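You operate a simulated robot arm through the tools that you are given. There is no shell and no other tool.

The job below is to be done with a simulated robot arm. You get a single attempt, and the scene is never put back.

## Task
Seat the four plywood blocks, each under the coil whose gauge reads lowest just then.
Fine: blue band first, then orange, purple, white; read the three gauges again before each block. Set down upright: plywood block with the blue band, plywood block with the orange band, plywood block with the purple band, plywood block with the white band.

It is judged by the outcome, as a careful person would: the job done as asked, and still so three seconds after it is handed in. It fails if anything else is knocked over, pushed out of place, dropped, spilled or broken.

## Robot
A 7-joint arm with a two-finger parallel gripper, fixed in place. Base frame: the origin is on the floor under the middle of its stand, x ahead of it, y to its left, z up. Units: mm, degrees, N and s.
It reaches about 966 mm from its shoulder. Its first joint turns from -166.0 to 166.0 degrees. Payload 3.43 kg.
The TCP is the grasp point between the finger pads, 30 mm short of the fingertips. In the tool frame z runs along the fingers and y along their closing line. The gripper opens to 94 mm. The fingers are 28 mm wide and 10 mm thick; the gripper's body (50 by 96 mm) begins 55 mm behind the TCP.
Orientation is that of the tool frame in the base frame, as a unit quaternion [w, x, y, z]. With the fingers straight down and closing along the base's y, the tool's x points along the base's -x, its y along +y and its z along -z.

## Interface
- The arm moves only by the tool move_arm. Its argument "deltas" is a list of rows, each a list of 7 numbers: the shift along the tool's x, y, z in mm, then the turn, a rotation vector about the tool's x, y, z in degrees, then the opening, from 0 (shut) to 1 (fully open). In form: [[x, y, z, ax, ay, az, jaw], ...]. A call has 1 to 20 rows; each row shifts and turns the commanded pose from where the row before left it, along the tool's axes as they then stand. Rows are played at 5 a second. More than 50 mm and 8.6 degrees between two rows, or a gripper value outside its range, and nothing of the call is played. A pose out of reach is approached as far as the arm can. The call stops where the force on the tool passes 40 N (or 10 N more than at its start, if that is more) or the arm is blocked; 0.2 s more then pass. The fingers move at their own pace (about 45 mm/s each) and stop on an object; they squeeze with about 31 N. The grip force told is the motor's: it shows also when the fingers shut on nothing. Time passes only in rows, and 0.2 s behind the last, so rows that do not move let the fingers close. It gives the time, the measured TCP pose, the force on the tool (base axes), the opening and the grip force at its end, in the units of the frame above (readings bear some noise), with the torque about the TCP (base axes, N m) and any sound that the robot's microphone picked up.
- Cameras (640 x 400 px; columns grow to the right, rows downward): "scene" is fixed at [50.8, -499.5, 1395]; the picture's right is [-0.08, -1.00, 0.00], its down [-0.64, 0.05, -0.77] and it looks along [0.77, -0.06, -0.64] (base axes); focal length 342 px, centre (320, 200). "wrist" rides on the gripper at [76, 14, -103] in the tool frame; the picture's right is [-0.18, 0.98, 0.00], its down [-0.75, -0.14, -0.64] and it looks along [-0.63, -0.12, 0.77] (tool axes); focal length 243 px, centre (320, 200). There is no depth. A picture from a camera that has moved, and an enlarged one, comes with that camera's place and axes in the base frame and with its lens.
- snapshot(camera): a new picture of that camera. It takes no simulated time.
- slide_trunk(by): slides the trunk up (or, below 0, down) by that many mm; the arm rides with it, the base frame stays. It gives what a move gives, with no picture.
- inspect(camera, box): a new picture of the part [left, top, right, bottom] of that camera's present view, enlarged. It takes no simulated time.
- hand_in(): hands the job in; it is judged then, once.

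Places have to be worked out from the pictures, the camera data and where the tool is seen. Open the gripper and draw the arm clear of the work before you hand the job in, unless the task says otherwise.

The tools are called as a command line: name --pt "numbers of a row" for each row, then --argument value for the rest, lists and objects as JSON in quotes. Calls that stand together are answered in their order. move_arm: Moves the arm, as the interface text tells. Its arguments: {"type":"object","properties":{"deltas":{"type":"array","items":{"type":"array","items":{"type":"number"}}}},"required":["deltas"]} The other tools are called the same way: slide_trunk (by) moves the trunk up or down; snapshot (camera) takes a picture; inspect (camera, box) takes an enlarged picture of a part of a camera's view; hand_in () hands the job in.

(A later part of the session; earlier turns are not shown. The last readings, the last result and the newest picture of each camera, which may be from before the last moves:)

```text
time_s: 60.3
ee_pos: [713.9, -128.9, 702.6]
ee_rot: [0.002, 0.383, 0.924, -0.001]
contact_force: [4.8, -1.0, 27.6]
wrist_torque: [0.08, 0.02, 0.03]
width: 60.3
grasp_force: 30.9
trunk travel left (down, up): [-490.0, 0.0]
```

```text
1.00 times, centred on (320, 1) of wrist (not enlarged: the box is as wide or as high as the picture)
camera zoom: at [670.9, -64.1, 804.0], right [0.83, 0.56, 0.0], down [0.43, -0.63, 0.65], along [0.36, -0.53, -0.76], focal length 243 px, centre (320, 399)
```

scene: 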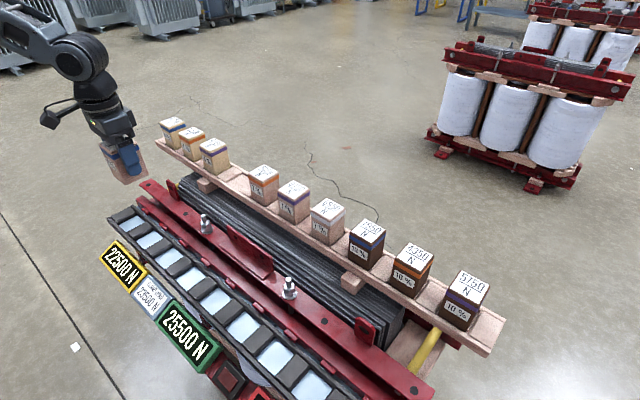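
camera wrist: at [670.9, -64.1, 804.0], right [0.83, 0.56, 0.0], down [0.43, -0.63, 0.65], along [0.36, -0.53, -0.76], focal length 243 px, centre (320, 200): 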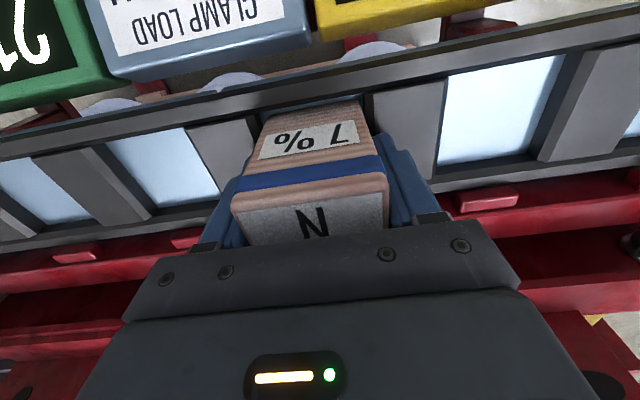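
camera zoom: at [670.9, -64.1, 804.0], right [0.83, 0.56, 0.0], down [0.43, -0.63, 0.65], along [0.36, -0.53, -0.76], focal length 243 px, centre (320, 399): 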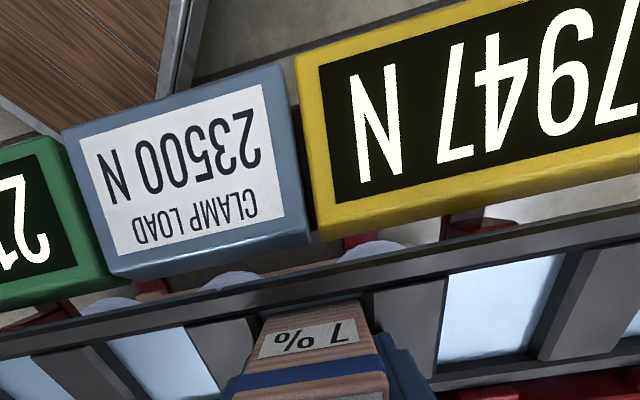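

The yellow gauge is rising (27947 N and climbing) so the block is registered as seated, and the green one appears to be changing too. I open the jaw without moving, then rise straight up.

move_arm --pt "0 0 -1 0 0 0 0.7" --pt "0 0 -1 0 0 0 0.85" --pt "0 0 0 0 0 0 1" --pt "0 0 0 0 0 0 1" --pt "0 0 -10 0 0 0 1" --pt "0 0 -30 0 0 0 1" --pt "0 0 -40 0 0 0 1" --pt "0 0 -40 0 0 0 1" --pt "0 0 0 0 0 0 1"

snapshot --camera "scene"

inspect --camera "wrist" --box '[0, 0, 640, 2]'

inspect --camera "scene" --box '[90, 200, 250, 300]'

```text
time_s: 62.3
ee_pos: [713.4, -128.4, 825.2]
ee_rot: [0.001, 0.382, 0.924, -0.002]
contact_force: [-0.3, 0.1, -0.2]
wrist_torque: [0.0, 0.01, -0.01]
width: 94.2
grasp_force: 0.2
trunk travel left (down, up): [-490.0, 0.0]
```

```text
taken
```

scene: 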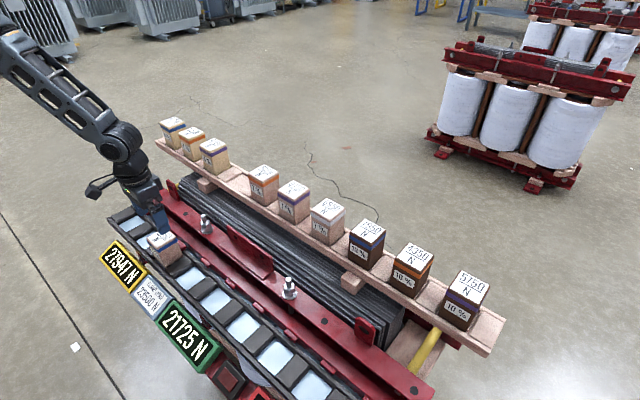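

```text
1.00 times, centred on (320, 1) of wrist (not enlarged: the box is as wide or as high as the picture)
camera zoom: at [669.7, -64.0, 927.4], right [0.83, 0.56, 0.0], down [0.43, -0.63, 0.64], along [0.36, -0.53, -0.77], focal length 243 px, centre (320, 399)
```

zoom: 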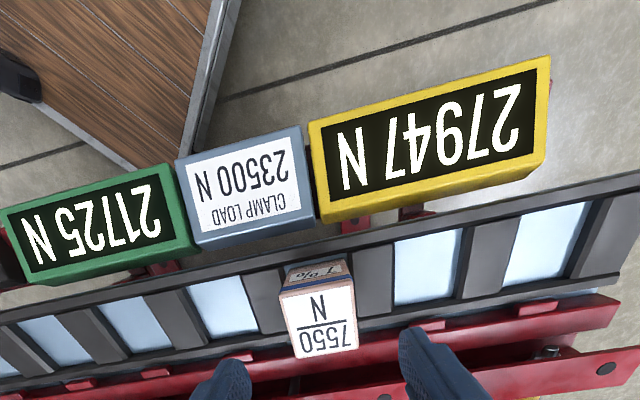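

```text
4.00 times, centred on (170, 250) of scene
camera zoom: at [50.8, -499.5, 1395.0], right [-0.08, -1.0, 0.0], down [-0.64, 0.05, -0.77], along [0.77, -0.06, -0.64], focal length 1368 px, centre (920, 0)
```

zoom: 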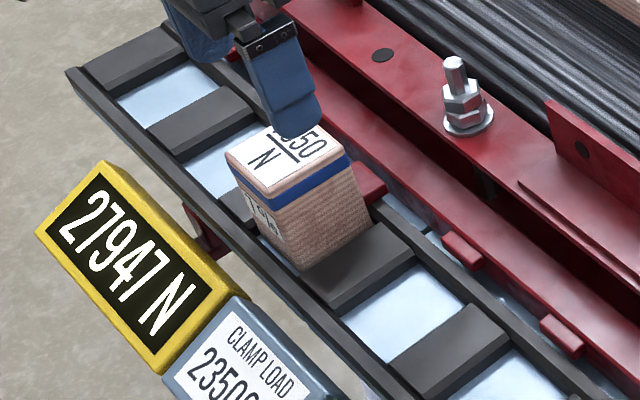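

The blue block stands in pocket 7; yellow now reads 27947, green dropped to 21725. I zoom on the block to verify it is upright and view the red gauge.

inspect --camera "scene" --box '[130, 220, 210, 280]'

inspect --camera "wrist" --box '[240, 40, 400, 140]'

inspect --camera "scene" --box '[0, 396, 640, 400]'

inspect --camera "wrist" --box '[0, 0, 4, 400]'

```text
6.67 times, centred on (170, 250) of scene
camera zoom: at [50.8, -499.5, 1395.0], right [-0.08, -1.0, 0.0], down [-0.64, 0.05, -0.77], along [0.77, -0.06, -0.64], focal length 2280 px, centre (1320, -133)
```

zoom: 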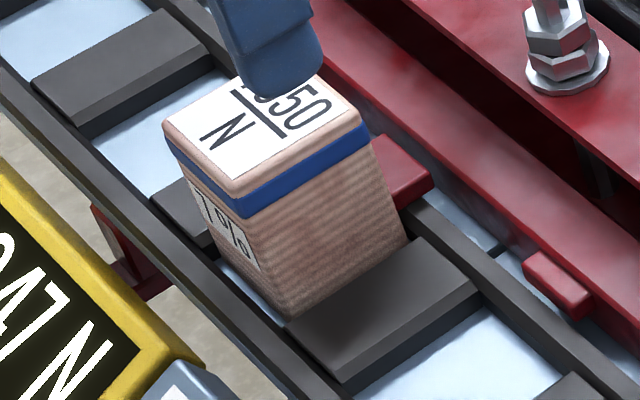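

```text
4.00 times, centred on (320, 90) of wrist
camera zoom: at [669.7, -64.0, 927.4], right [0.83, 0.56, 0.0], down [0.43, -0.63, 0.64], along [0.36, -0.53, -0.77], focal length 970 px, centre (320, 640)
```

zoom: 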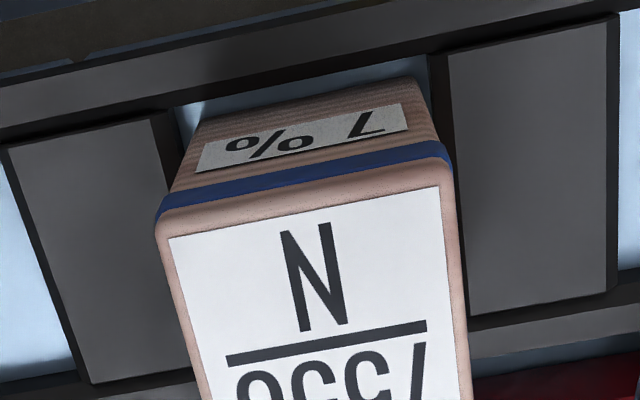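

```text
1.00 times, centred on (320, 398) of scene (not enlarged: the box is as wide or as high as the picture)
camera zoom: at [50.8, -499.5, 1395.0], right [-0.08, -1.0, 0.0], down [-0.64, 0.05, -0.77], along [0.77, -0.06, -0.64], focal length 342 px, centre (320, 2)
```

zoom: 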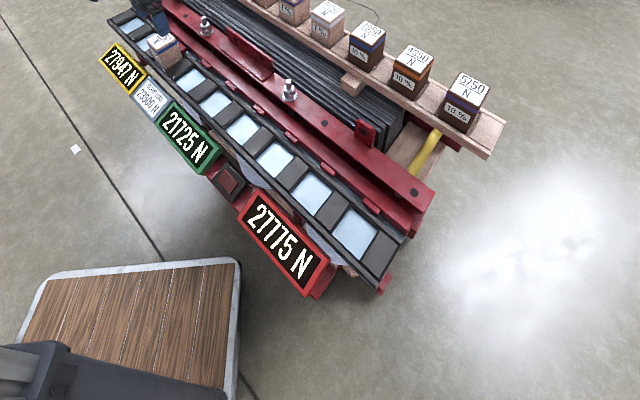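

```text
1.00 times, centred on (2, 200) of wrist (not enlarged: the box is as wide or as high as the picture)
camera zoom: at [669.7, -64.0, 927.4], right [0.83, 0.56, 0.0], down [0.43, -0.63, 0.64], along [0.36, -0.53, -0.77], focal length 243 px, centre (638, 200)
```

zoom: 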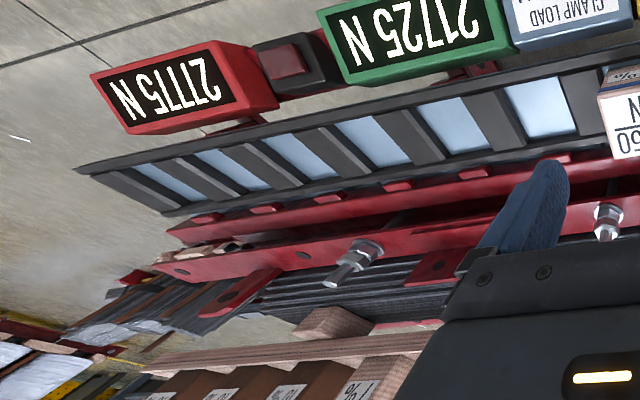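

All three gauges are readable via this extended view: yellow 27947, green 21725, red 27775, so green is now lowest and gets the orange block. I rise and move above the orange plywood block, about (774, -409).

move_arm --pt "0 0 -40 0 0 0 1" --pt "0 0 -45 0 0 0 1" --pt "0 0 -45 0 0 0 1" --pt "0 0 -45 0 0 0 1" --pt "-34 -22 0 0 0 0 1" --pt "-34 -22 0 0 0 0 1" --pt "-34 -22 0 0 0 0 1" --pt "-34 -22 0 0 0 0 1" --pt "-34 -22 0 0 0 0 1" --pt "-34 -22 0 0 0 0 1" --pt "-34 -24 0 0 0 0 1" --pt "0 0 0 0 0 0 1"

snapshot --camera "wrist"

snapshot --camera "scene"

```text
time_s: 64.9
ee_pos: [771.2, -407.6, 999.0]
ee_rot: [0.001, 0.383, 0.924, -0.001]
contact_force: [-0.1, -0.2, 0.3]
wrist_torque: [0.02, 0.01, -0.02]
width: 94.2
grasp_force: 0.1
trunk travel left (down, up): [-490.0, 0.0]
```

```text
taken
camera wrist: at [727.7, -342.9, 1102.0], right [0.83, 0.56, 0.0], down [0.43, -0.63, 0.64], along [0.36, -0.53, -0.77], focal length 243 px, centre (320, 200)
```

wrist: 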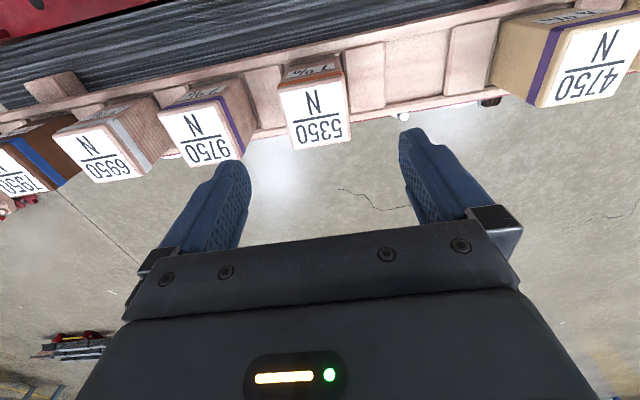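

```text
taken
```

scene: 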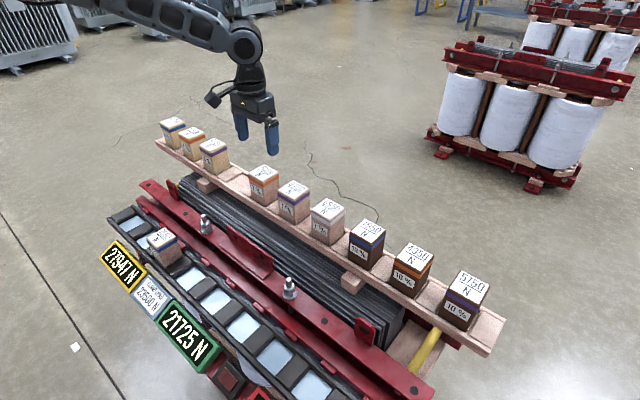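

I'm above the orange plywood block (5350 N, 7 %). I zoom in to find its exact centre.

inspect --camera "wrist" --box '[230, 45, 410, 158]'

```text
3.54 times, centred on (320, 102) of wrist
camera zoom: at [727.7, -342.9, 1102.0], right [0.83, 0.56, 0.0], down [0.43, -0.63, 0.64], along [0.36, -0.53, -0.77], focal length 859 px, centre (320, 549)
```

zoom: 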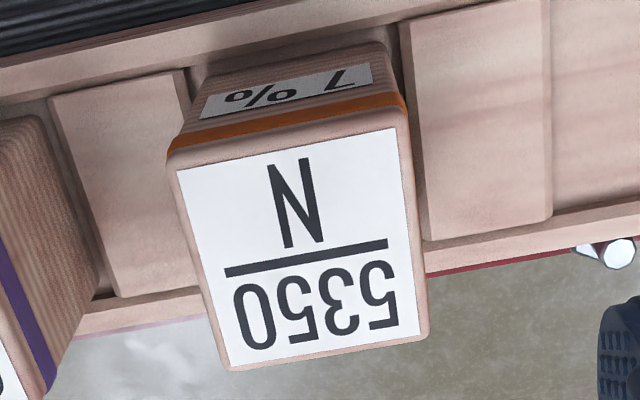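

The orange block's centre is about 1 mm further and 3 mm right of the tool axis, top z≈888. I correct and descend around it to z≈862.

move_arm --pt "-1.2 -2.9 20 0 0 0 1" --pt "0 0 40 0 0 0 1" --pt "0 0 40 0 0 0 1" --pt "0 0 25 0 0 0 1" --pt "0 0 12 0 0 0 1" --pt "0 0 0 0 0 0 1"

snapshot --camera "wrist"

```text
time_s: 66.3
ee_pos: [769.5, -409.5, 860.5]
ee_rot: [0.0, 0.383, 0.924, -0.001]
contact_force: [-0.4, 0.3, -0.2]
wrist_torque: [-0.01, 0.04, 0.02]
width: 94.1
grasp_force: 0.2
trunk travel left (down, up): [-490.0, 0.0]
```

```text
taken
camera wrist: at [726.2, -345.4, 963.5], right [0.83, 0.56, 0.0], down [0.43, -0.63, 0.64], along [0.36, -0.53, -0.77], focal length 243 px, centre (320, 200)
```

wrist: 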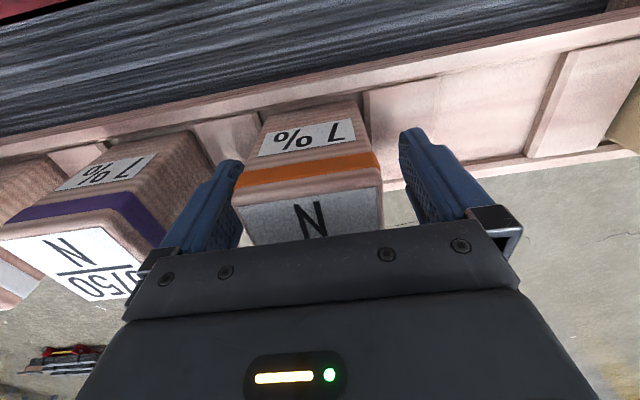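

The view matches the earlier centred pre-grasp picture. I close the jaw and lift.

move_arm --pt "0 0 0 0 0 0 0.4" --pt "0 0 0 0 0 0 0.2" --pt "0 0 0 0 0 0 0.2" --pt "0 0 0 0 0 0 0.2" --pt "0 0 0 0 0 0 0.2" --pt "0 0 -10 0 0 0 0.2" --pt "0 0 -30 0 0 0 0.2" --pt "0 0 -40 0 0 0 0.2" --pt "0 0 -40 0 0 0 0.2" --pt "0 0 0 0 0 0 0.2"

snapshot --camera "scene"

inspect --camera "scene" --box '[0, 396, 640, 400]'

```text
time_s: 68.5
ee_pos: [770.8, -410.1, 982.1]
ee_rot: [0.0, 0.382, 0.924, -0.001]
contact_force: [0.3, -0.1, -2.2]
wrist_torque: [0.0, 0.02, 0.02]
width: 60.3
grasp_force: 30.8
trunk travel left (down, up): [-490.0, 0.0]
```

```text
taken
```

scene: 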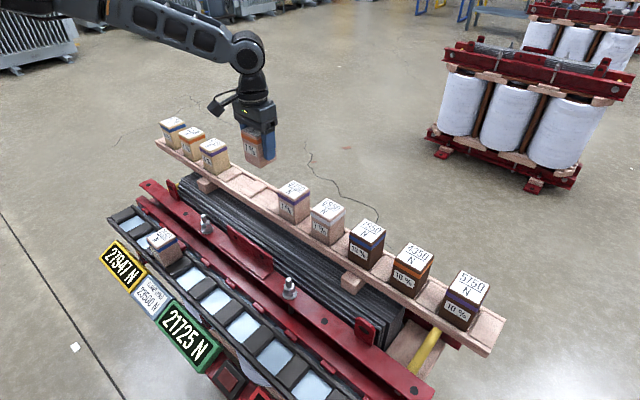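

```text
1.00 times, centred on (320, 398) of scene (not enlarged: the box is as wide or as high as the picture)
camera zoom: at [50.8, -499.5, 1395.0], right [-0.08, -1.0, 0.0], down [-0.64, 0.05, -0.77], along [0.77, -0.06, -0.64], focal length 342 px, centre (320, 2)
```

zoom: 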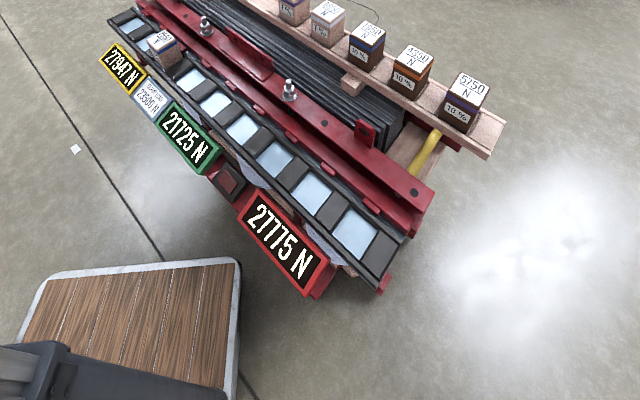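

Orange block held, width 60.3 mm. The gauges still read yellow 27947, green 21725, red 27775, so green is lowest; I carry it over green's middle pocket (about (569, -272)).

move_arm --pt "40 -4 0 0 0 0 0.2" --pt "40 -8 0 0 0 0 0.2" --pt "40 -9 0 0 0 0 0.2" --pt "40 -9 0 0 0 0 0.2" --pt "40 -8 0 0 0 0 0.2" --pt "40 -8 0 0 0 0 0.2" --pt "0 0 0 0 0 0 0.2"

snapshot --camera "wrist"

snapshot --camera "scene"

```text
time_s: 70.1
ee_pos: [567.9, -270.6, 983.7]
ee_rot: [0.0, 0.383, 0.924, -0.001]
contact_force: [0.0, 0.4, -1.1]
wrist_torque: [-0.01, 0.01, -0.03]
width: 60.1
grasp_force: 31.0
trunk travel left (down, up): [-490.0, 0.0]
```

```text
taken
camera wrist: at [524.3, -205.5, 1085.2], right [0.83, 0.56, 0.0], down [0.43, -0.63, 0.64], along [0.36, -0.53, -0.77], focal length 243 px, centre (320, 200)
```

wrist: 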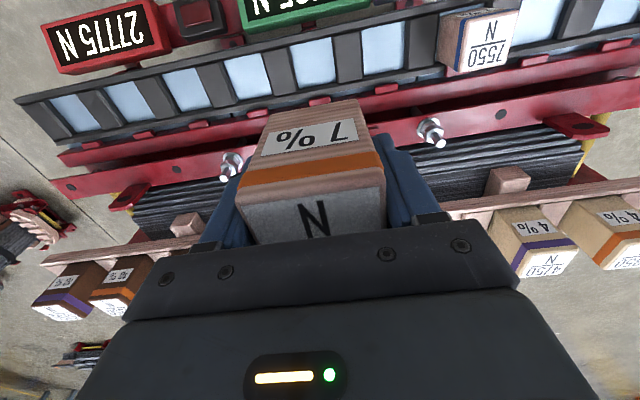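

```text
taken
```

scene: 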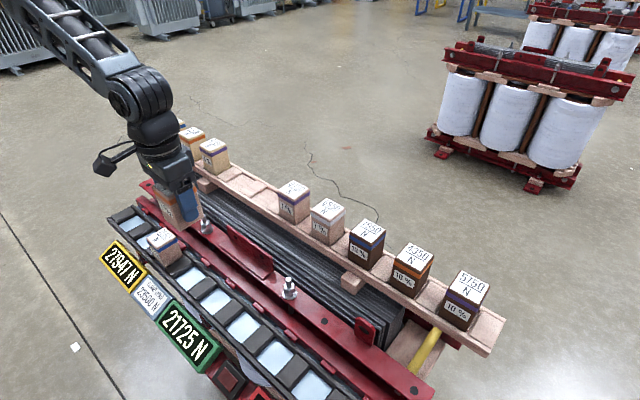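

The pocket in line is green's middle one (third left of the blue block is pocket 4, this is pocket 5). I zoom in to measure it.

inspect --camera "wrist" --box '[260, 20, 380, 95]'

inspect --camera "scene" --box '[180, 275, 244, 315]'

```text
5.33 times, centred on (320, 58) of wrist
camera zoom: at [524.3, -205.5, 1085.2], right [0.83, 0.56, 0.0], down [0.43, -0.63, 0.64], along [0.36, -0.53, -0.77], focal length 1294 px, centre (320, 960)
```

zoom: 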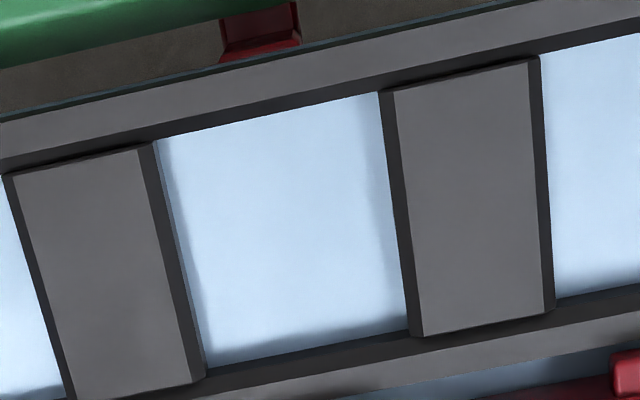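

```text
10.00 times, centred on (212, 295) of scene
camera zoom: at [50.8, -499.5, 1395.0], right [-0.08, -1.0, 0.0], down [-0.64, 0.05, -0.77], along [0.77, -0.06, -0.64], focal length 3420 px, centre (1400, -750)
```

zoom: 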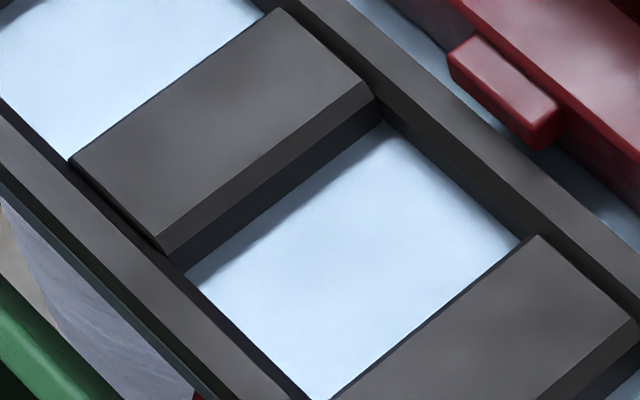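

By the same measurement as before (with the correction found at pocket 7) the target is 2.3 mm further and 10 mm right. I shift and descend to z≈735, above the walls.

move_arm --pt "-2.3 -10 10 0 0 0 0.2" --pt "0 0 45 0 0 0 0.2" --pt "0 0 45 0 0 0 0.2" --pt "0 0 45 0 0 0 0.2" --pt "0 0 45 0 0 0 0.2" --pt "0 0 40 0 0 0 0.2" --pt "0 0 18 0 0 0 0.2" --pt "0 0 0 0 0 0 0.2"

inspect --camera "wrist" --box '[220, 50, 420, 175]'

inspect --camera "scene" --box '[180, 275, 244, 315]'

snapshot --camera "scene"

```text
time_s: 71.9
ee_pos: [564.0, -280.6, 733.5]
ee_rot: [0.0, 0.383, 0.924, -0.001]
contact_force: [-1.2, -0.4, -1.3]
wrist_torque: [0.0, 0.03, -0.02]
width: 60.0
grasp_force: 31.1
trunk travel left (down, up): [-490.0, 0.0]
```

```text
3.20 times, centred on (320, 112) of wrist
camera zoom: at [520.1, -215.9, 836.3], right [0.83, 0.56, 0.0], down [0.43, -0.63, 0.64], along [0.36, -0.53, -0.77], focal length 776 px, centre (320, 480)
```

zoom: 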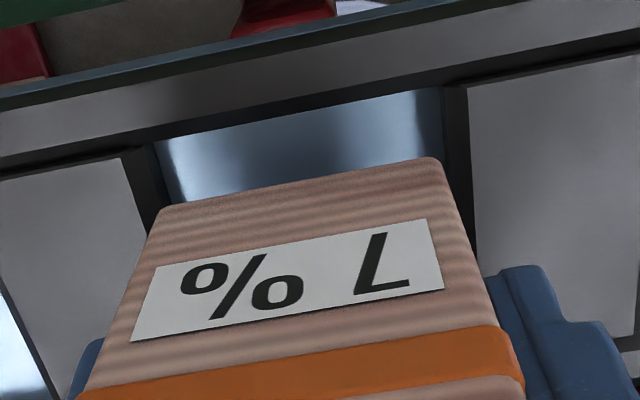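

```text
10.00 times, centred on (212, 295) of scene
camera zoom: at [50.8, -499.5, 1395.0], right [-0.08, -1.0, 0.0], down [-0.64, 0.05, -0.77], along [0.77, -0.06, -0.64], focal length 3420 px, centre (1400, -750)
```

zoom: 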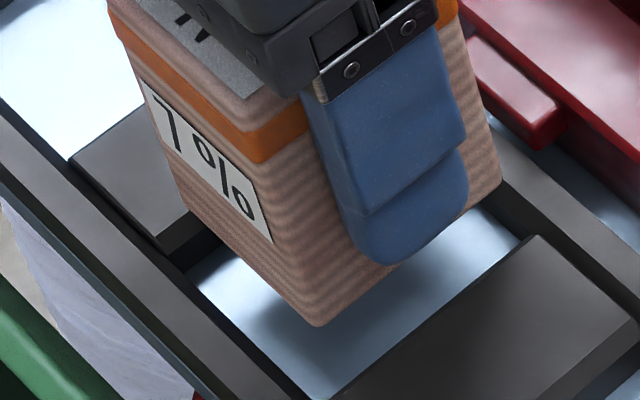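

```text
taken
```

scene: 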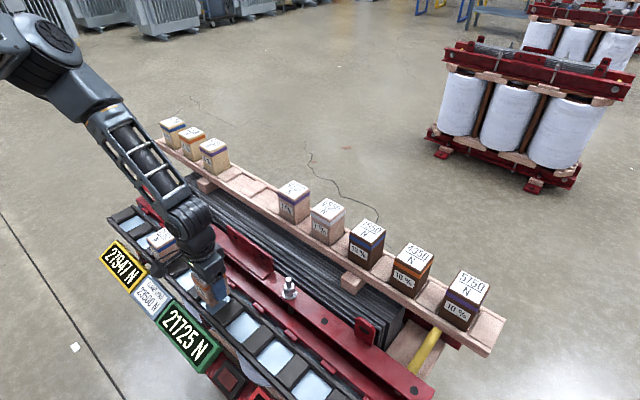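

The block is about 3 mm too far from the front wall; laterally it is centred. I correct by 3.1 mm and lower 20 mm.

move_arm --pt "3.1 0 0 0 0 0 0.2" --pt "0 0 5 0 0 0 0.2" --pt "0 0 5 0 0 0 0.2" --pt "0 0 5 0 0 0 0.2" --pt "0 0 4 0 0 0 0.2" --pt "0 0 0 0 0 0 0.2"

inspect --camera "wrist" --box '[220, 50, 420, 175]'

inspect --camera "scene" --box '[180, 275, 244, 315]'

```text
time_s: 73.3
ee_pos: [561.8, -278.6, 713.7]
ee_rot: [0.0, 0.382, 0.924, -0.001]
contact_force: [-0.3, -0.1, -2.1]
wrist_torque: [-0.01, -0.01, 0.01]
width: 60.2
grasp_force: 30.6
trunk travel left (down, up): [-490.0, 0.0]
```

```text
3.20 times, centred on (320, 112) of wrist
camera zoom: at [516.9, -214.2, 816.8], right [0.83, 0.56, 0.0], down [0.43, -0.63, 0.64], along [0.36, -0.53, -0.77], focal length 776 px, centre (320, 480)
```

zoom: 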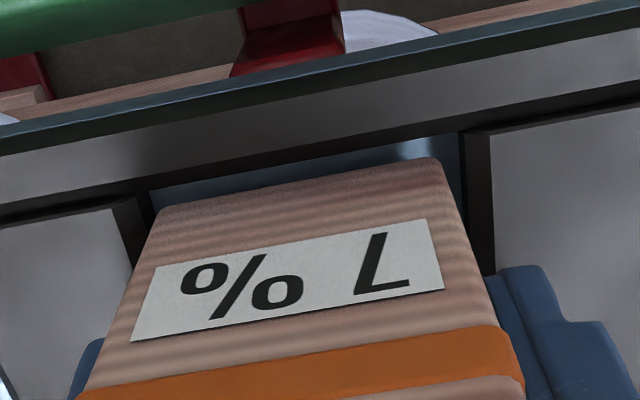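

```text
10.00 times, centred on (212, 295) of scene
camera zoom: at [50.8, -499.5, 1395.0], right [-0.08, -1.0, 0.0], down [-0.64, 0.05, -0.77], along [0.77, -0.06, -0.64], focal length 3420 px, centre (1400, -750)
```

zoom: 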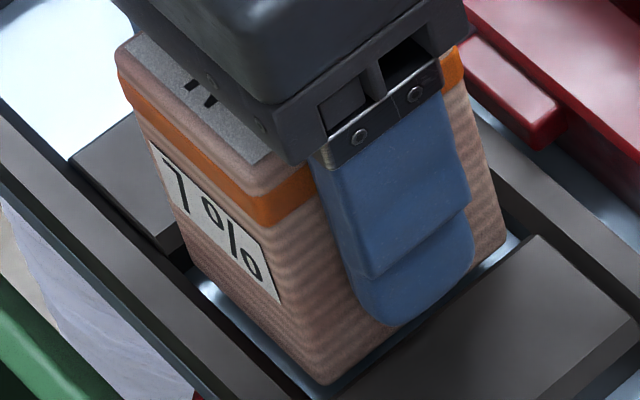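

Alignment: about 1 mm right of centre, and front gap about 2.4 mm. I nudge 0.8 mm left and 0.5 mm back, then lower until the floor is felt.

move_arm --pt "0.5 0.8 0 0 0 0 0.2" --pt "0 0 2.5 0 0 0 0.2" --pt "0 0 2.5 0 0 0 0.2" --pt "0 0 2.5 0 0 0 0.2" --pt "0 0 2 0 0 0 0.2" --pt "0 0 0 0 0 0 0.2"

inspect --camera "scene" --box '[0, 396, 640, 400]'

inspect --camera "scene" --box '[150, 230, 278, 310]'

```text
time_s: 74.7
ee_pos: [560.2, -278.3, 705.2]
ee_rot: [0.001, 0.383, 0.924, -0.002]
contact_force: [-3.6, 2.1, 27.1]
wrist_torque: [0.14, -0.19, 0.05]
width: 60.2
grasp_force: 30.8
trunk travel left (down, up): [-490.0, 0.0]
```

```text
1.00 times, centred on (320, 398) of scene (not enlarged: the box is as wide or as high as the picture)
camera zoom: at [50.8, -499.5, 1395.0], right [-0.08, -1.0, 0.0], down [-0.64, 0.05, -0.77], along [0.77, -0.06, -0.64], focal length 342 px, centre (320, 2)
```

zoom: 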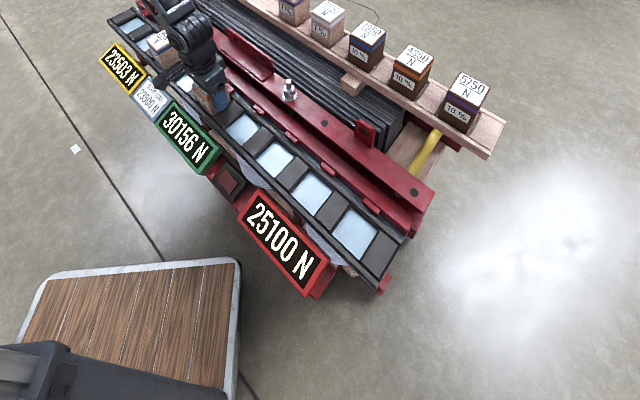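

```text
5.00 times, centred on (214, 270) of scene
camera zoom: at [50.8, -499.5, 1395.0], right [-0.08, -1.0, 0.0], down [-0.64, 0.05, -0.77], along [0.77, -0.06, -0.64], focal length 1710 px, centre (850, -150)
```

zoom: 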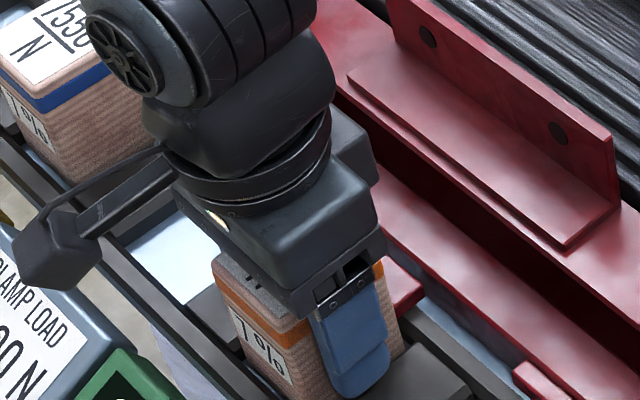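

The green gauge jumped to 30156, so the orange block is registered as seated, and its red tab came out. I open and rise.

move_arm --pt "0 0 -1 0 0 0 0.7" --pt "0 0 -1 0 0 0 0.85" --pt "0 0 0 0 0 0 1" --pt "0 0 0 0 0 0 1" --pt "0 0 -10 0 0 0 1" --pt "0 0 -30 0 0 0 1" --pt "0 0 -45 0 0 0 1" --pt "0 0 -45 0 0 0 1" --pt "0 0 -45 0 0 0 1" --pt "0 0 -45 0 0 0 1" --pt "0 0 -45 0 0 0 1" --pt "0 0 0 0 0 0 1"

inspect --camera "scene" --box '[0, 396, 640, 400]'

inspect --camera "scene" --box '[90, 225, 250, 325]'

inspect --camera "wrist" --box '[0, 0, 640, 2]'

```text
time_s: 77.3
ee_pos: [558.8, -278.2, 971.4]
ee_rot: [0.001, 0.383, 0.924, -0.001]
contact_force: [-0.6, -0.1, -0.3]
wrist_torque: [0.01, -0.03, -0.03]
width: 94.0
grasp_force: 0.2
trunk travel left (down, up): [-490.0, 0.0]
```

```text
1.00 times, centred on (320, 398) of scene (not enlarged: the box is as wide or as high as the picture)
camera zoom: at [50.8, -499.5, 1395.0], right [-0.08, -1.0, 0.0], down [-0.64, 0.05, -0.77], along [0.77, -0.06, -0.64], focal length 342 px, centre (320, 2)
```

zoom: 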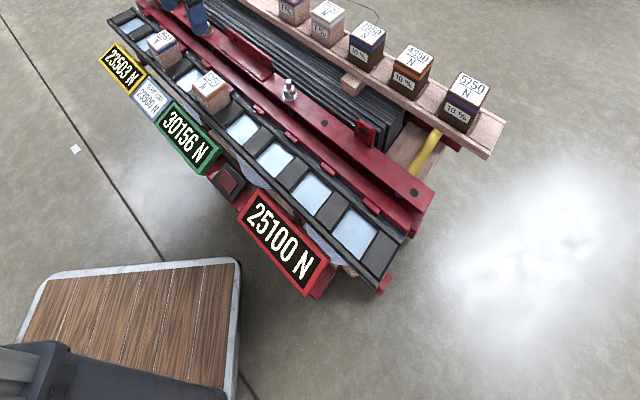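

```text
4.00 times, centred on (170, 275) of scene
camera zoom: at [50.8, -499.5, 1395.0], right [-0.08, -1.0, 0.0], down [-0.64, 0.05, -0.77], along [0.77, -0.06, -0.64], focal length 1368 px, centre (920, -100)
```

zoom: 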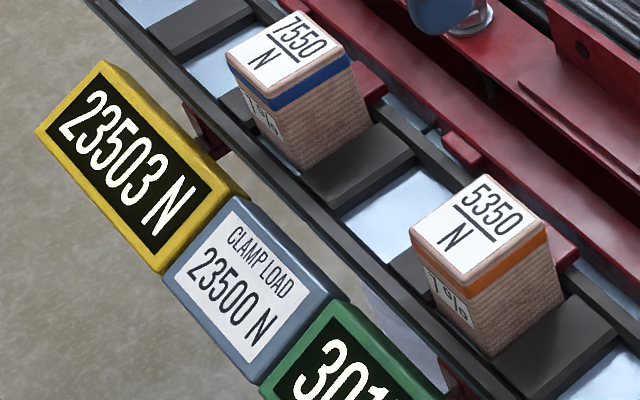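

```text
1.00 times, centred on (320, 1) of wrist (not enlarged: the box is as wide or as high as the picture)
camera zoom: at [515.4, -212.9, 1074.4], right [0.83, 0.56, 0.0], down [0.43, -0.63, 0.64], along [0.36, -0.53, -0.77], focal length 243 px, centre (320, 399)
```

zoom: 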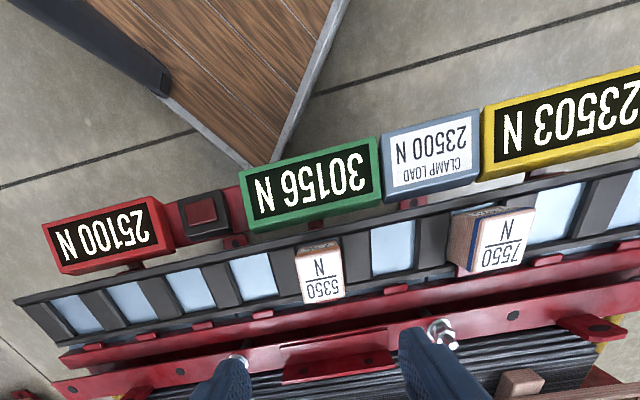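

Both seated blocks stand upright with their tabs out. Gauges now: yellow 23503, green 30156, red 25100 (the 23500 plate is only the clamp-load sign), so yellow is lowest for the purple block. I move above the purple plywood block, near (700, -482).

move_arm --pt "-40.7 -7.2 -5 0 0 0 1" --pt "-40.7 -7.2 -5 0 0 0 1" --pt "-40.7 -7.2 -5 0 0 0 1" --pt "-40.7 -7.2 -5 0 0 0 1" --pt "-40.7 -7.2 -5 0 0 0 1" --pt "-40.7 -7.2 -5 0 0 0 1" --pt "0 0 0 0 0 0 1"

snapshot --camera "wrist"

inspect --camera "wrist" --box '[230, 45, 410, 158]'

```text
time_s: 78.9
ee_pos: [702.3, -482.0, 1003.7]
ee_rot: [0.0, 0.383, 0.924, -0.001]
contact_force: [-0.6, 0.0, -0.6]
wrist_torque: [-0.01, -0.03, 0.03]
width: 93.9
grasp_force: 0.1
trunk travel left (down, up): [-490.0, 0.0]
```

```text
taken
camera wrist: at [659.7, -417.3, 1105.2], right [0.83, 0.56, 0.0], down [0.43, -0.63, 0.64], along [0.36, -0.53, -0.77], focal length 243 px, centre (320, 200)
```

wrist: 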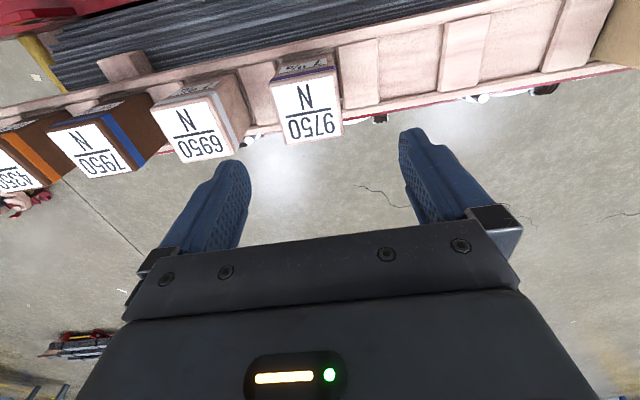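

```text
3.54 times, centred on (320, 102) of wrist
camera zoom: at [659.7, -417.3, 1105.2], right [0.83, 0.56, 0.0], down [0.43, -0.63, 0.64], along [0.36, -0.53, -0.77], focal length 859 px, centre (320, 549)
```

zoom: 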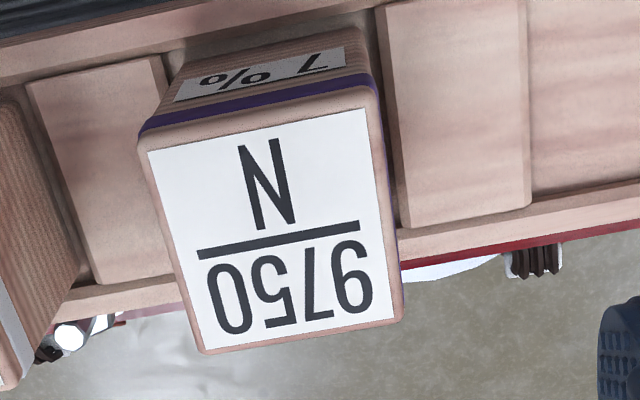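

The purple block's centre is about 2.5 mm nearer and 8 mm right. I correct and descend to z≈862.

move_arm --pt "2.5 -8.3 20 0 0 0 1" --pt "0 0 40 0 0 0 1" --pt "0 0 40 0 0 0 1" --pt "0 0 30 0 0 0 1" --pt "0 0 12 0 0 0 1" --pt "0 0 0 0 0 0 1"

snapshot --camera "wrist"

```text
time_s: 80.3
ee_pos: [693.3, -486.2, 860.4]
ee_rot: [0.0, 0.383, 0.924, -0.002]
contact_force: [0.0, 0.0, 0.2]
wrist_torque: [0.03, -0.01, 0.01]
width: 94.3
grasp_force: 0.1
trunk travel left (down, up): [-490.0, 0.0]
```

```text
taken
camera wrist: at [650.4, -420.7, 962.8], right [0.83, 0.56, 0.0], down [0.43, -0.63, 0.64], along [0.36, -0.53, -0.77], focal length 243 px, centre (320, 200)
```

wrist: 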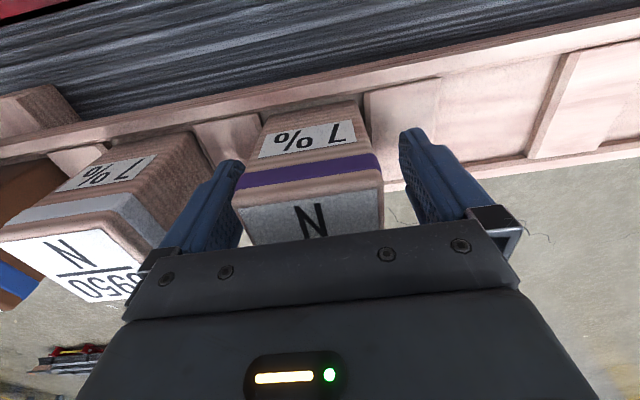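

The block is centred between the fingers as before. I close on it and lift.

move_arm --pt "0 0 0 0 0 0 0.4" --pt "0 0 0 0 0 0 0.2" --pt "0 0 0 0 0 0 0.2" --pt "0 0 0 0 0 0 0.2" --pt "0 0 0 0 0 0 0.2" --pt "0 0 -10 0 0 0 0.2" --pt "0 0 -30 0 0 0 0.2" --pt "0 0 -40 0 0 0 0.2" --pt "0 0 -40 0 0 0 0.2" --pt "0 0 0 0 0 0 0.2"

inspect --camera "scene" --box '[0, 396, 640, 400]'

snapshot --camera "scene"

```text
time_s: 82.5
ee_pos: [694.7, -486.0, 980.2]
ee_rot: [0.0, 0.383, 0.924, -0.002]
contact_force: [0.2, 0.7, -2.7]
wrist_torque: [-0.02, 0.02, 0.01]
width: 59.8
grasp_force: 30.5
trunk travel left (down, up): [-490.0, 0.0]
```

```text
1.00 times, centred on (320, 398) of scene (not enlarged: the box is as wide or as high as the picture)
camera zoom: at [50.8, -499.5, 1395.0], right [-0.08, -1.0, 0.0], down [-0.64, 0.05, -0.77], along [0.77, -0.06, -0.64], focal length 342 px, centre (320, 2)
```

zoom: 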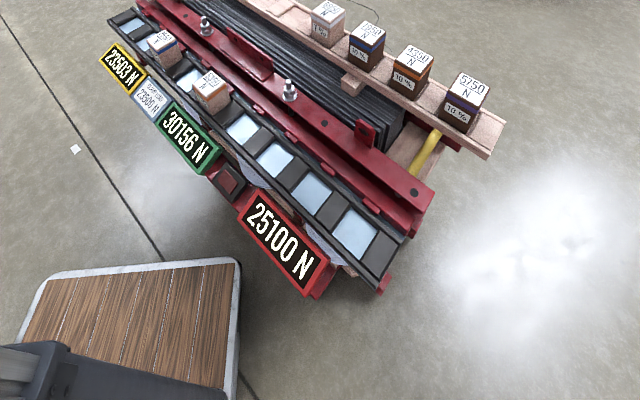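

```text
taken
```

scene: 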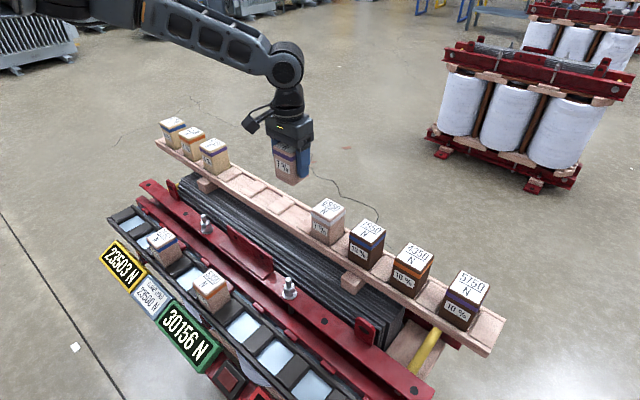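

Gauges re-read: yellow 23503, green 30156, red 25100, so yellow. I carry the purple block first to above the blue block's pocket position (known reachable).

move_arm --pt "30 33.3 0 0 0 0 0.2" --pt "30 33.3 0 0 0 0 0.2" --pt "30 33.3 0 0 0 0 0.2" --pt "30 33.3 0 0 0 0 0.2" --pt "30 33.3 0 0 0 0 0.2" --pt "30 33.3 0 0 0 0 0.2" --pt "30 33.3 0 0 0 0 0.2" --pt "30 33.3 0 0 0 0 0.2" --pt "0 0 0 0 0 0 0.2"

snapshot --camera "scene"

inspect --camera "scene" --box '[0, 0, 10, 400]'

```text
time_s: 84.5
ee_pos: [714.5, -124.7, 979.5]
ee_rot: [0.001, 0.382, 0.924, -0.001]
contact_force: [-0.3, 0.3, -2.0]
wrist_torque: [0.01, -0.03, 0.01]
width: 60.1
grasp_force: 30.6
trunk travel left (down, up): [-490.0, 0.0]
```

```text
taken
```

scene: 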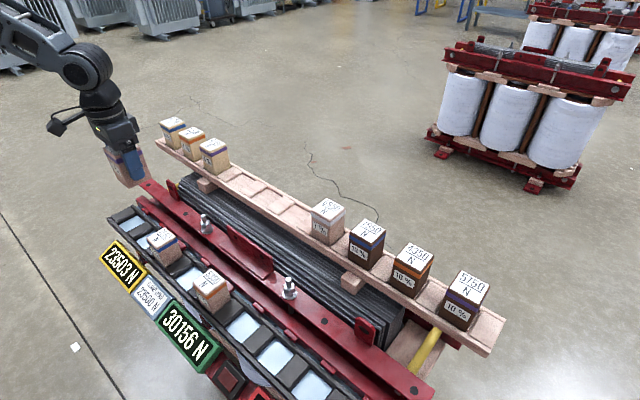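

```text
1.00 times, centred on (5, 200) of scene (not enlarged: the box is as wide or as high as the picture)
camera zoom: at [50.8, -499.5, 1395.0], right [-0.08, -1.0, 0.0], down [-0.64, 0.05, -0.77], along [0.77, -0.06, -0.64], focal length 342 px, centre (635, 200)
```

zoom: 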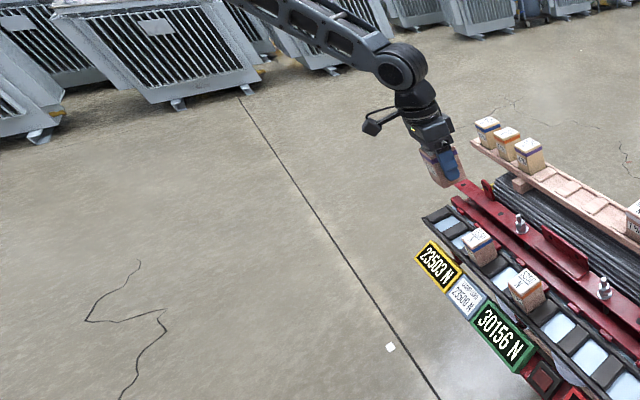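

It reached (714, -125, 980) freely. I lower to about z=845 (still 60 mm above the seated blue block) and step left toward pocket 8.

move_arm --pt "0 0 45 0 0 0 0.2" --pt "0 0 45 0 0 0 0.2" --pt "0 0 45 0 0 0 0.2" --pt "0 20 0 0 0 0 0.2" --pt "0 20 0 0 0 0 0.2" --pt "0 20 0 0 0 0 0.2" --pt "0 20 0 0 0 0 0.2" --pt "0 20 0 0 0 0 0.2" --pt "0 0 0 0 0 0 0.2"

snapshot --camera "wrist"

inspect --camera "scene" --box '[0, 0, 10, 400]'

```text
time_s: 86.5
ee_pos: [785.0, -57.2, 843.7]
ee_rot: [0.0, 0.383, 0.924, -0.001]
contact_force: [0.6, 0.3, -1.3]
wrist_torque: [0.01, -0.02, 0.02]
width: 60.1
grasp_force: 30.7
trunk travel left (down, up): [-490.0, 0.0]
```

```text
taken
camera wrist: at [742.1, 7.5, 946.4], right [0.82, 0.57, 0.0], down [0.43, -0.63, 0.64], along [0.36, -0.53, -0.77], focal length 243 px, centre (320, 200)
```

wrist: 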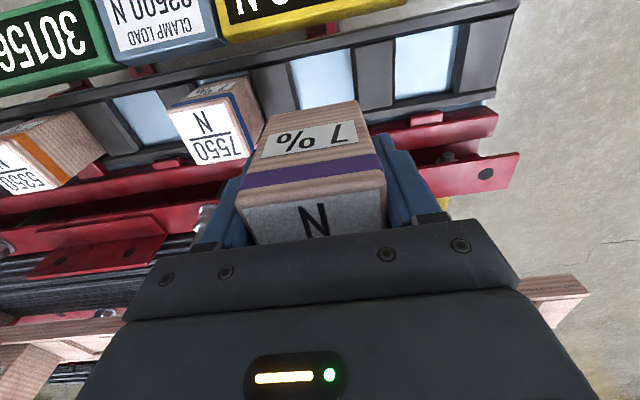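

```text
1.00 times, centred on (5, 200) of scene (not enlarged: the box is as wide or as high as the picture)
camera zoom: at [50.8, -499.5, 1395.0], right [-0.08, -1.0, 0.0], down [-0.64, 0.05, -0.77], along [0.77, -0.06, -0.64], focal length 342 px, centre (635, 200)
```

zoom: 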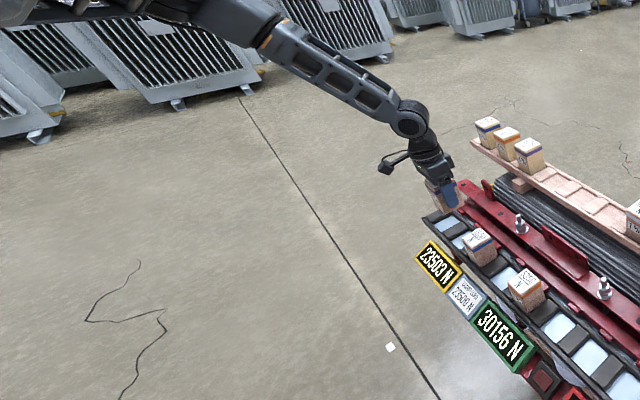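

No blocking: the tool is at (785, -57, 844), over pocket 8 (next to blue). I zoom in to measure the offset to the pocket.

inspect --camera "wrist" --box '[240, 30, 400, 130]'

inspect --camera "scene" --box '[118, 215, 182, 255]'

```text
4.00 times, centred on (320, 80) of wrist
camera zoom: at [742.1, 7.5, 946.4], right [0.82, 0.57, 0.0], down [0.43, -0.63, 0.64], along [0.36, -0.53, -0.77], focal length 970 px, centre (320, 680)
```

zoom: 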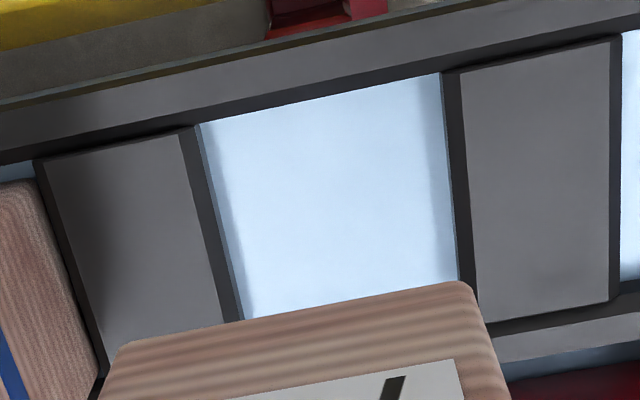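

```text
10.00 times, centred on (150, 235) of scene
camera zoom: at [50.8, -499.5, 1395.0], right [-0.08, -1.0, 0.0], down [-0.64, 0.05, -0.77], along [0.77, -0.06, -0.64], focal length 3420 px, centre (2020, -150)
```

zoom: 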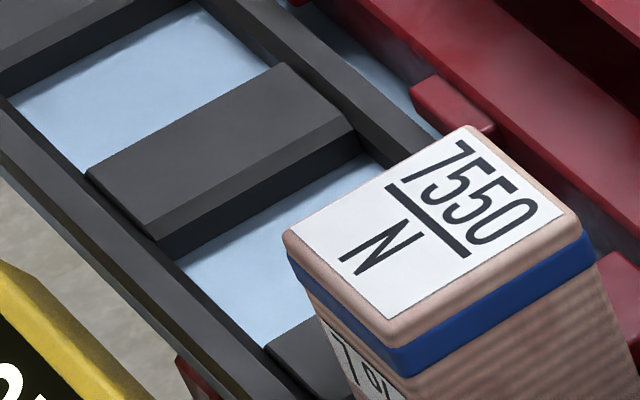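

Pocket 8 is about 6.5 mm left and 2.3 mm nearer. I shift accordingly and descend to z≈735.

move_arm --pt "2.3 6.5 10 0 0 0 0.2" --pt "0 0 40 0 0 0 0.2" --pt "0 0 40 0 0 0 0.2" --pt "0 0 18 0 0 0 0.2" --pt "0 0 0 0 0 0 0.2"

inspect --camera "wrist" --box '[220, 50, 420, 175]'

inspect --camera "scene" --box '[118, 215, 182, 255]'

```text
time_s: 87.7
ee_pos: [788.0, -51.7, 736.3]
ee_rot: [0.0, 0.383, 0.924, -0.001]
contact_force: [-0.6, -0.1, -2.1]
wrist_torque: [0.02, 0.01, 0.02]
width: 60.2
grasp_force: 31.0
trunk travel left (down, up): [-490.0, 0.0]
```

```text
3.20 times, centred on (320, 112) of wrist
camera zoom: at [745.1, 12.5, 838.8], right [0.83, 0.56, 0.0], down [0.43, -0.63, 0.64], along [0.36, -0.53, -0.77], focal length 776 px, centre (320, 480)
```

zoom: 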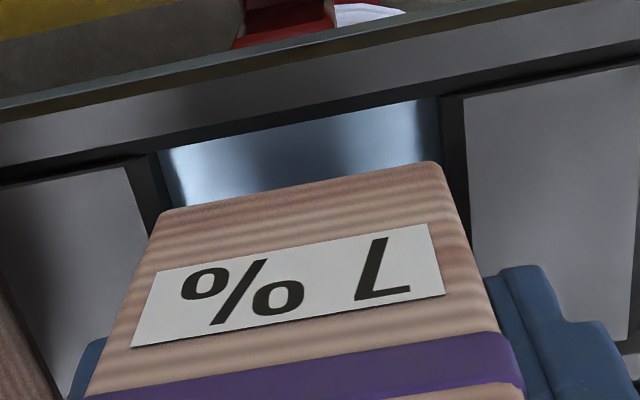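

```text
10.00 times, centred on (150, 235) of scene
camera zoom: at [50.8, -499.5, 1395.0], right [-0.08, -1.0, 0.0], down [-0.64, 0.05, -0.77], along [0.77, -0.06, -0.64], focal length 3420 px, centre (2020, -150)
```

zoom: 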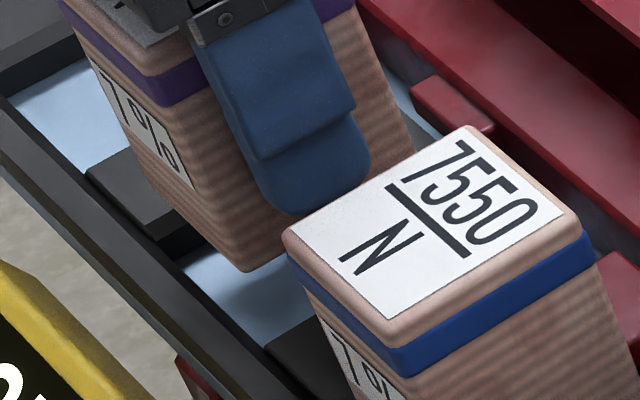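

Lateral alignment is good; the front gap should shrink by about 2.2 mm. I correct and lower about 21 mm.

move_arm --pt "2.2 -0.3 0 0 0 0 0.2" --pt "0 0 6 0 0 0 0.2" --pt "0 0 6 0 0 0 0.2" --pt "0 0 5 0 0 0 0.2" --pt "0 0 4 0 0 0 0.2" --pt "0 0 0 0 0 0 0.2"

inspect --camera "wrist" --box '[220, 50, 420, 175]'

inspect --camera "scene" --box '[118, 215, 182, 255]'

```text
time_s: 89.1
ee_pos: [785.2, -50.6, 714.5]
ee_rot: [0.0, 0.383, 0.924, -0.002]
contact_force: [-0.3, -1.0, -2.2]
wrist_torque: [0.01, 0.02, -0.01]
width: 60.4
grasp_force: 30.8
trunk travel left (down, up): [-490.0, 0.0]
```

```text
3.20 times, centred on (320, 112) of wrist
camera zoom: at [742.2, 14.8, 818.1], right [0.83, 0.56, 0.0], down [0.43, -0.63, 0.64], along [0.36, -0.53, -0.77], focal length 776 px, centre (320, 480)
```

zoom: 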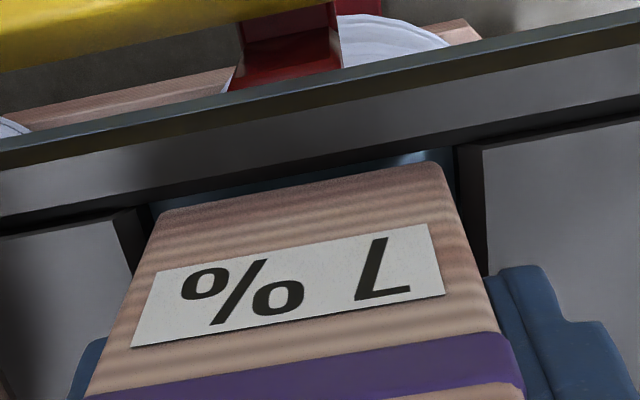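

```text
10.00 times, centred on (150, 235) of scene
camera zoom: at [50.8, -499.5, 1395.0], right [-0.08, -1.0, 0.0], down [-0.64, 0.05, -0.77], along [0.77, -0.06, -0.64], focal length 3420 px, centre (2020, -150)
```

zoom: 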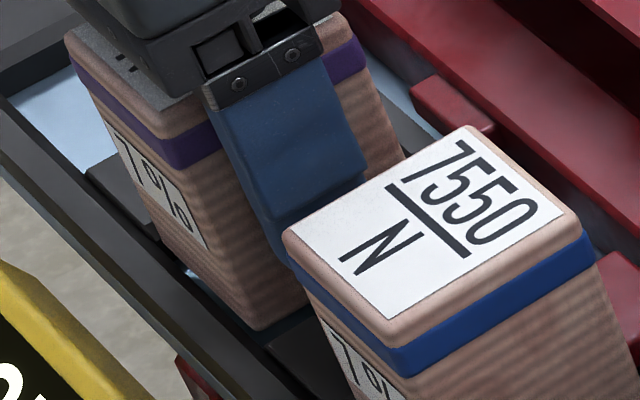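

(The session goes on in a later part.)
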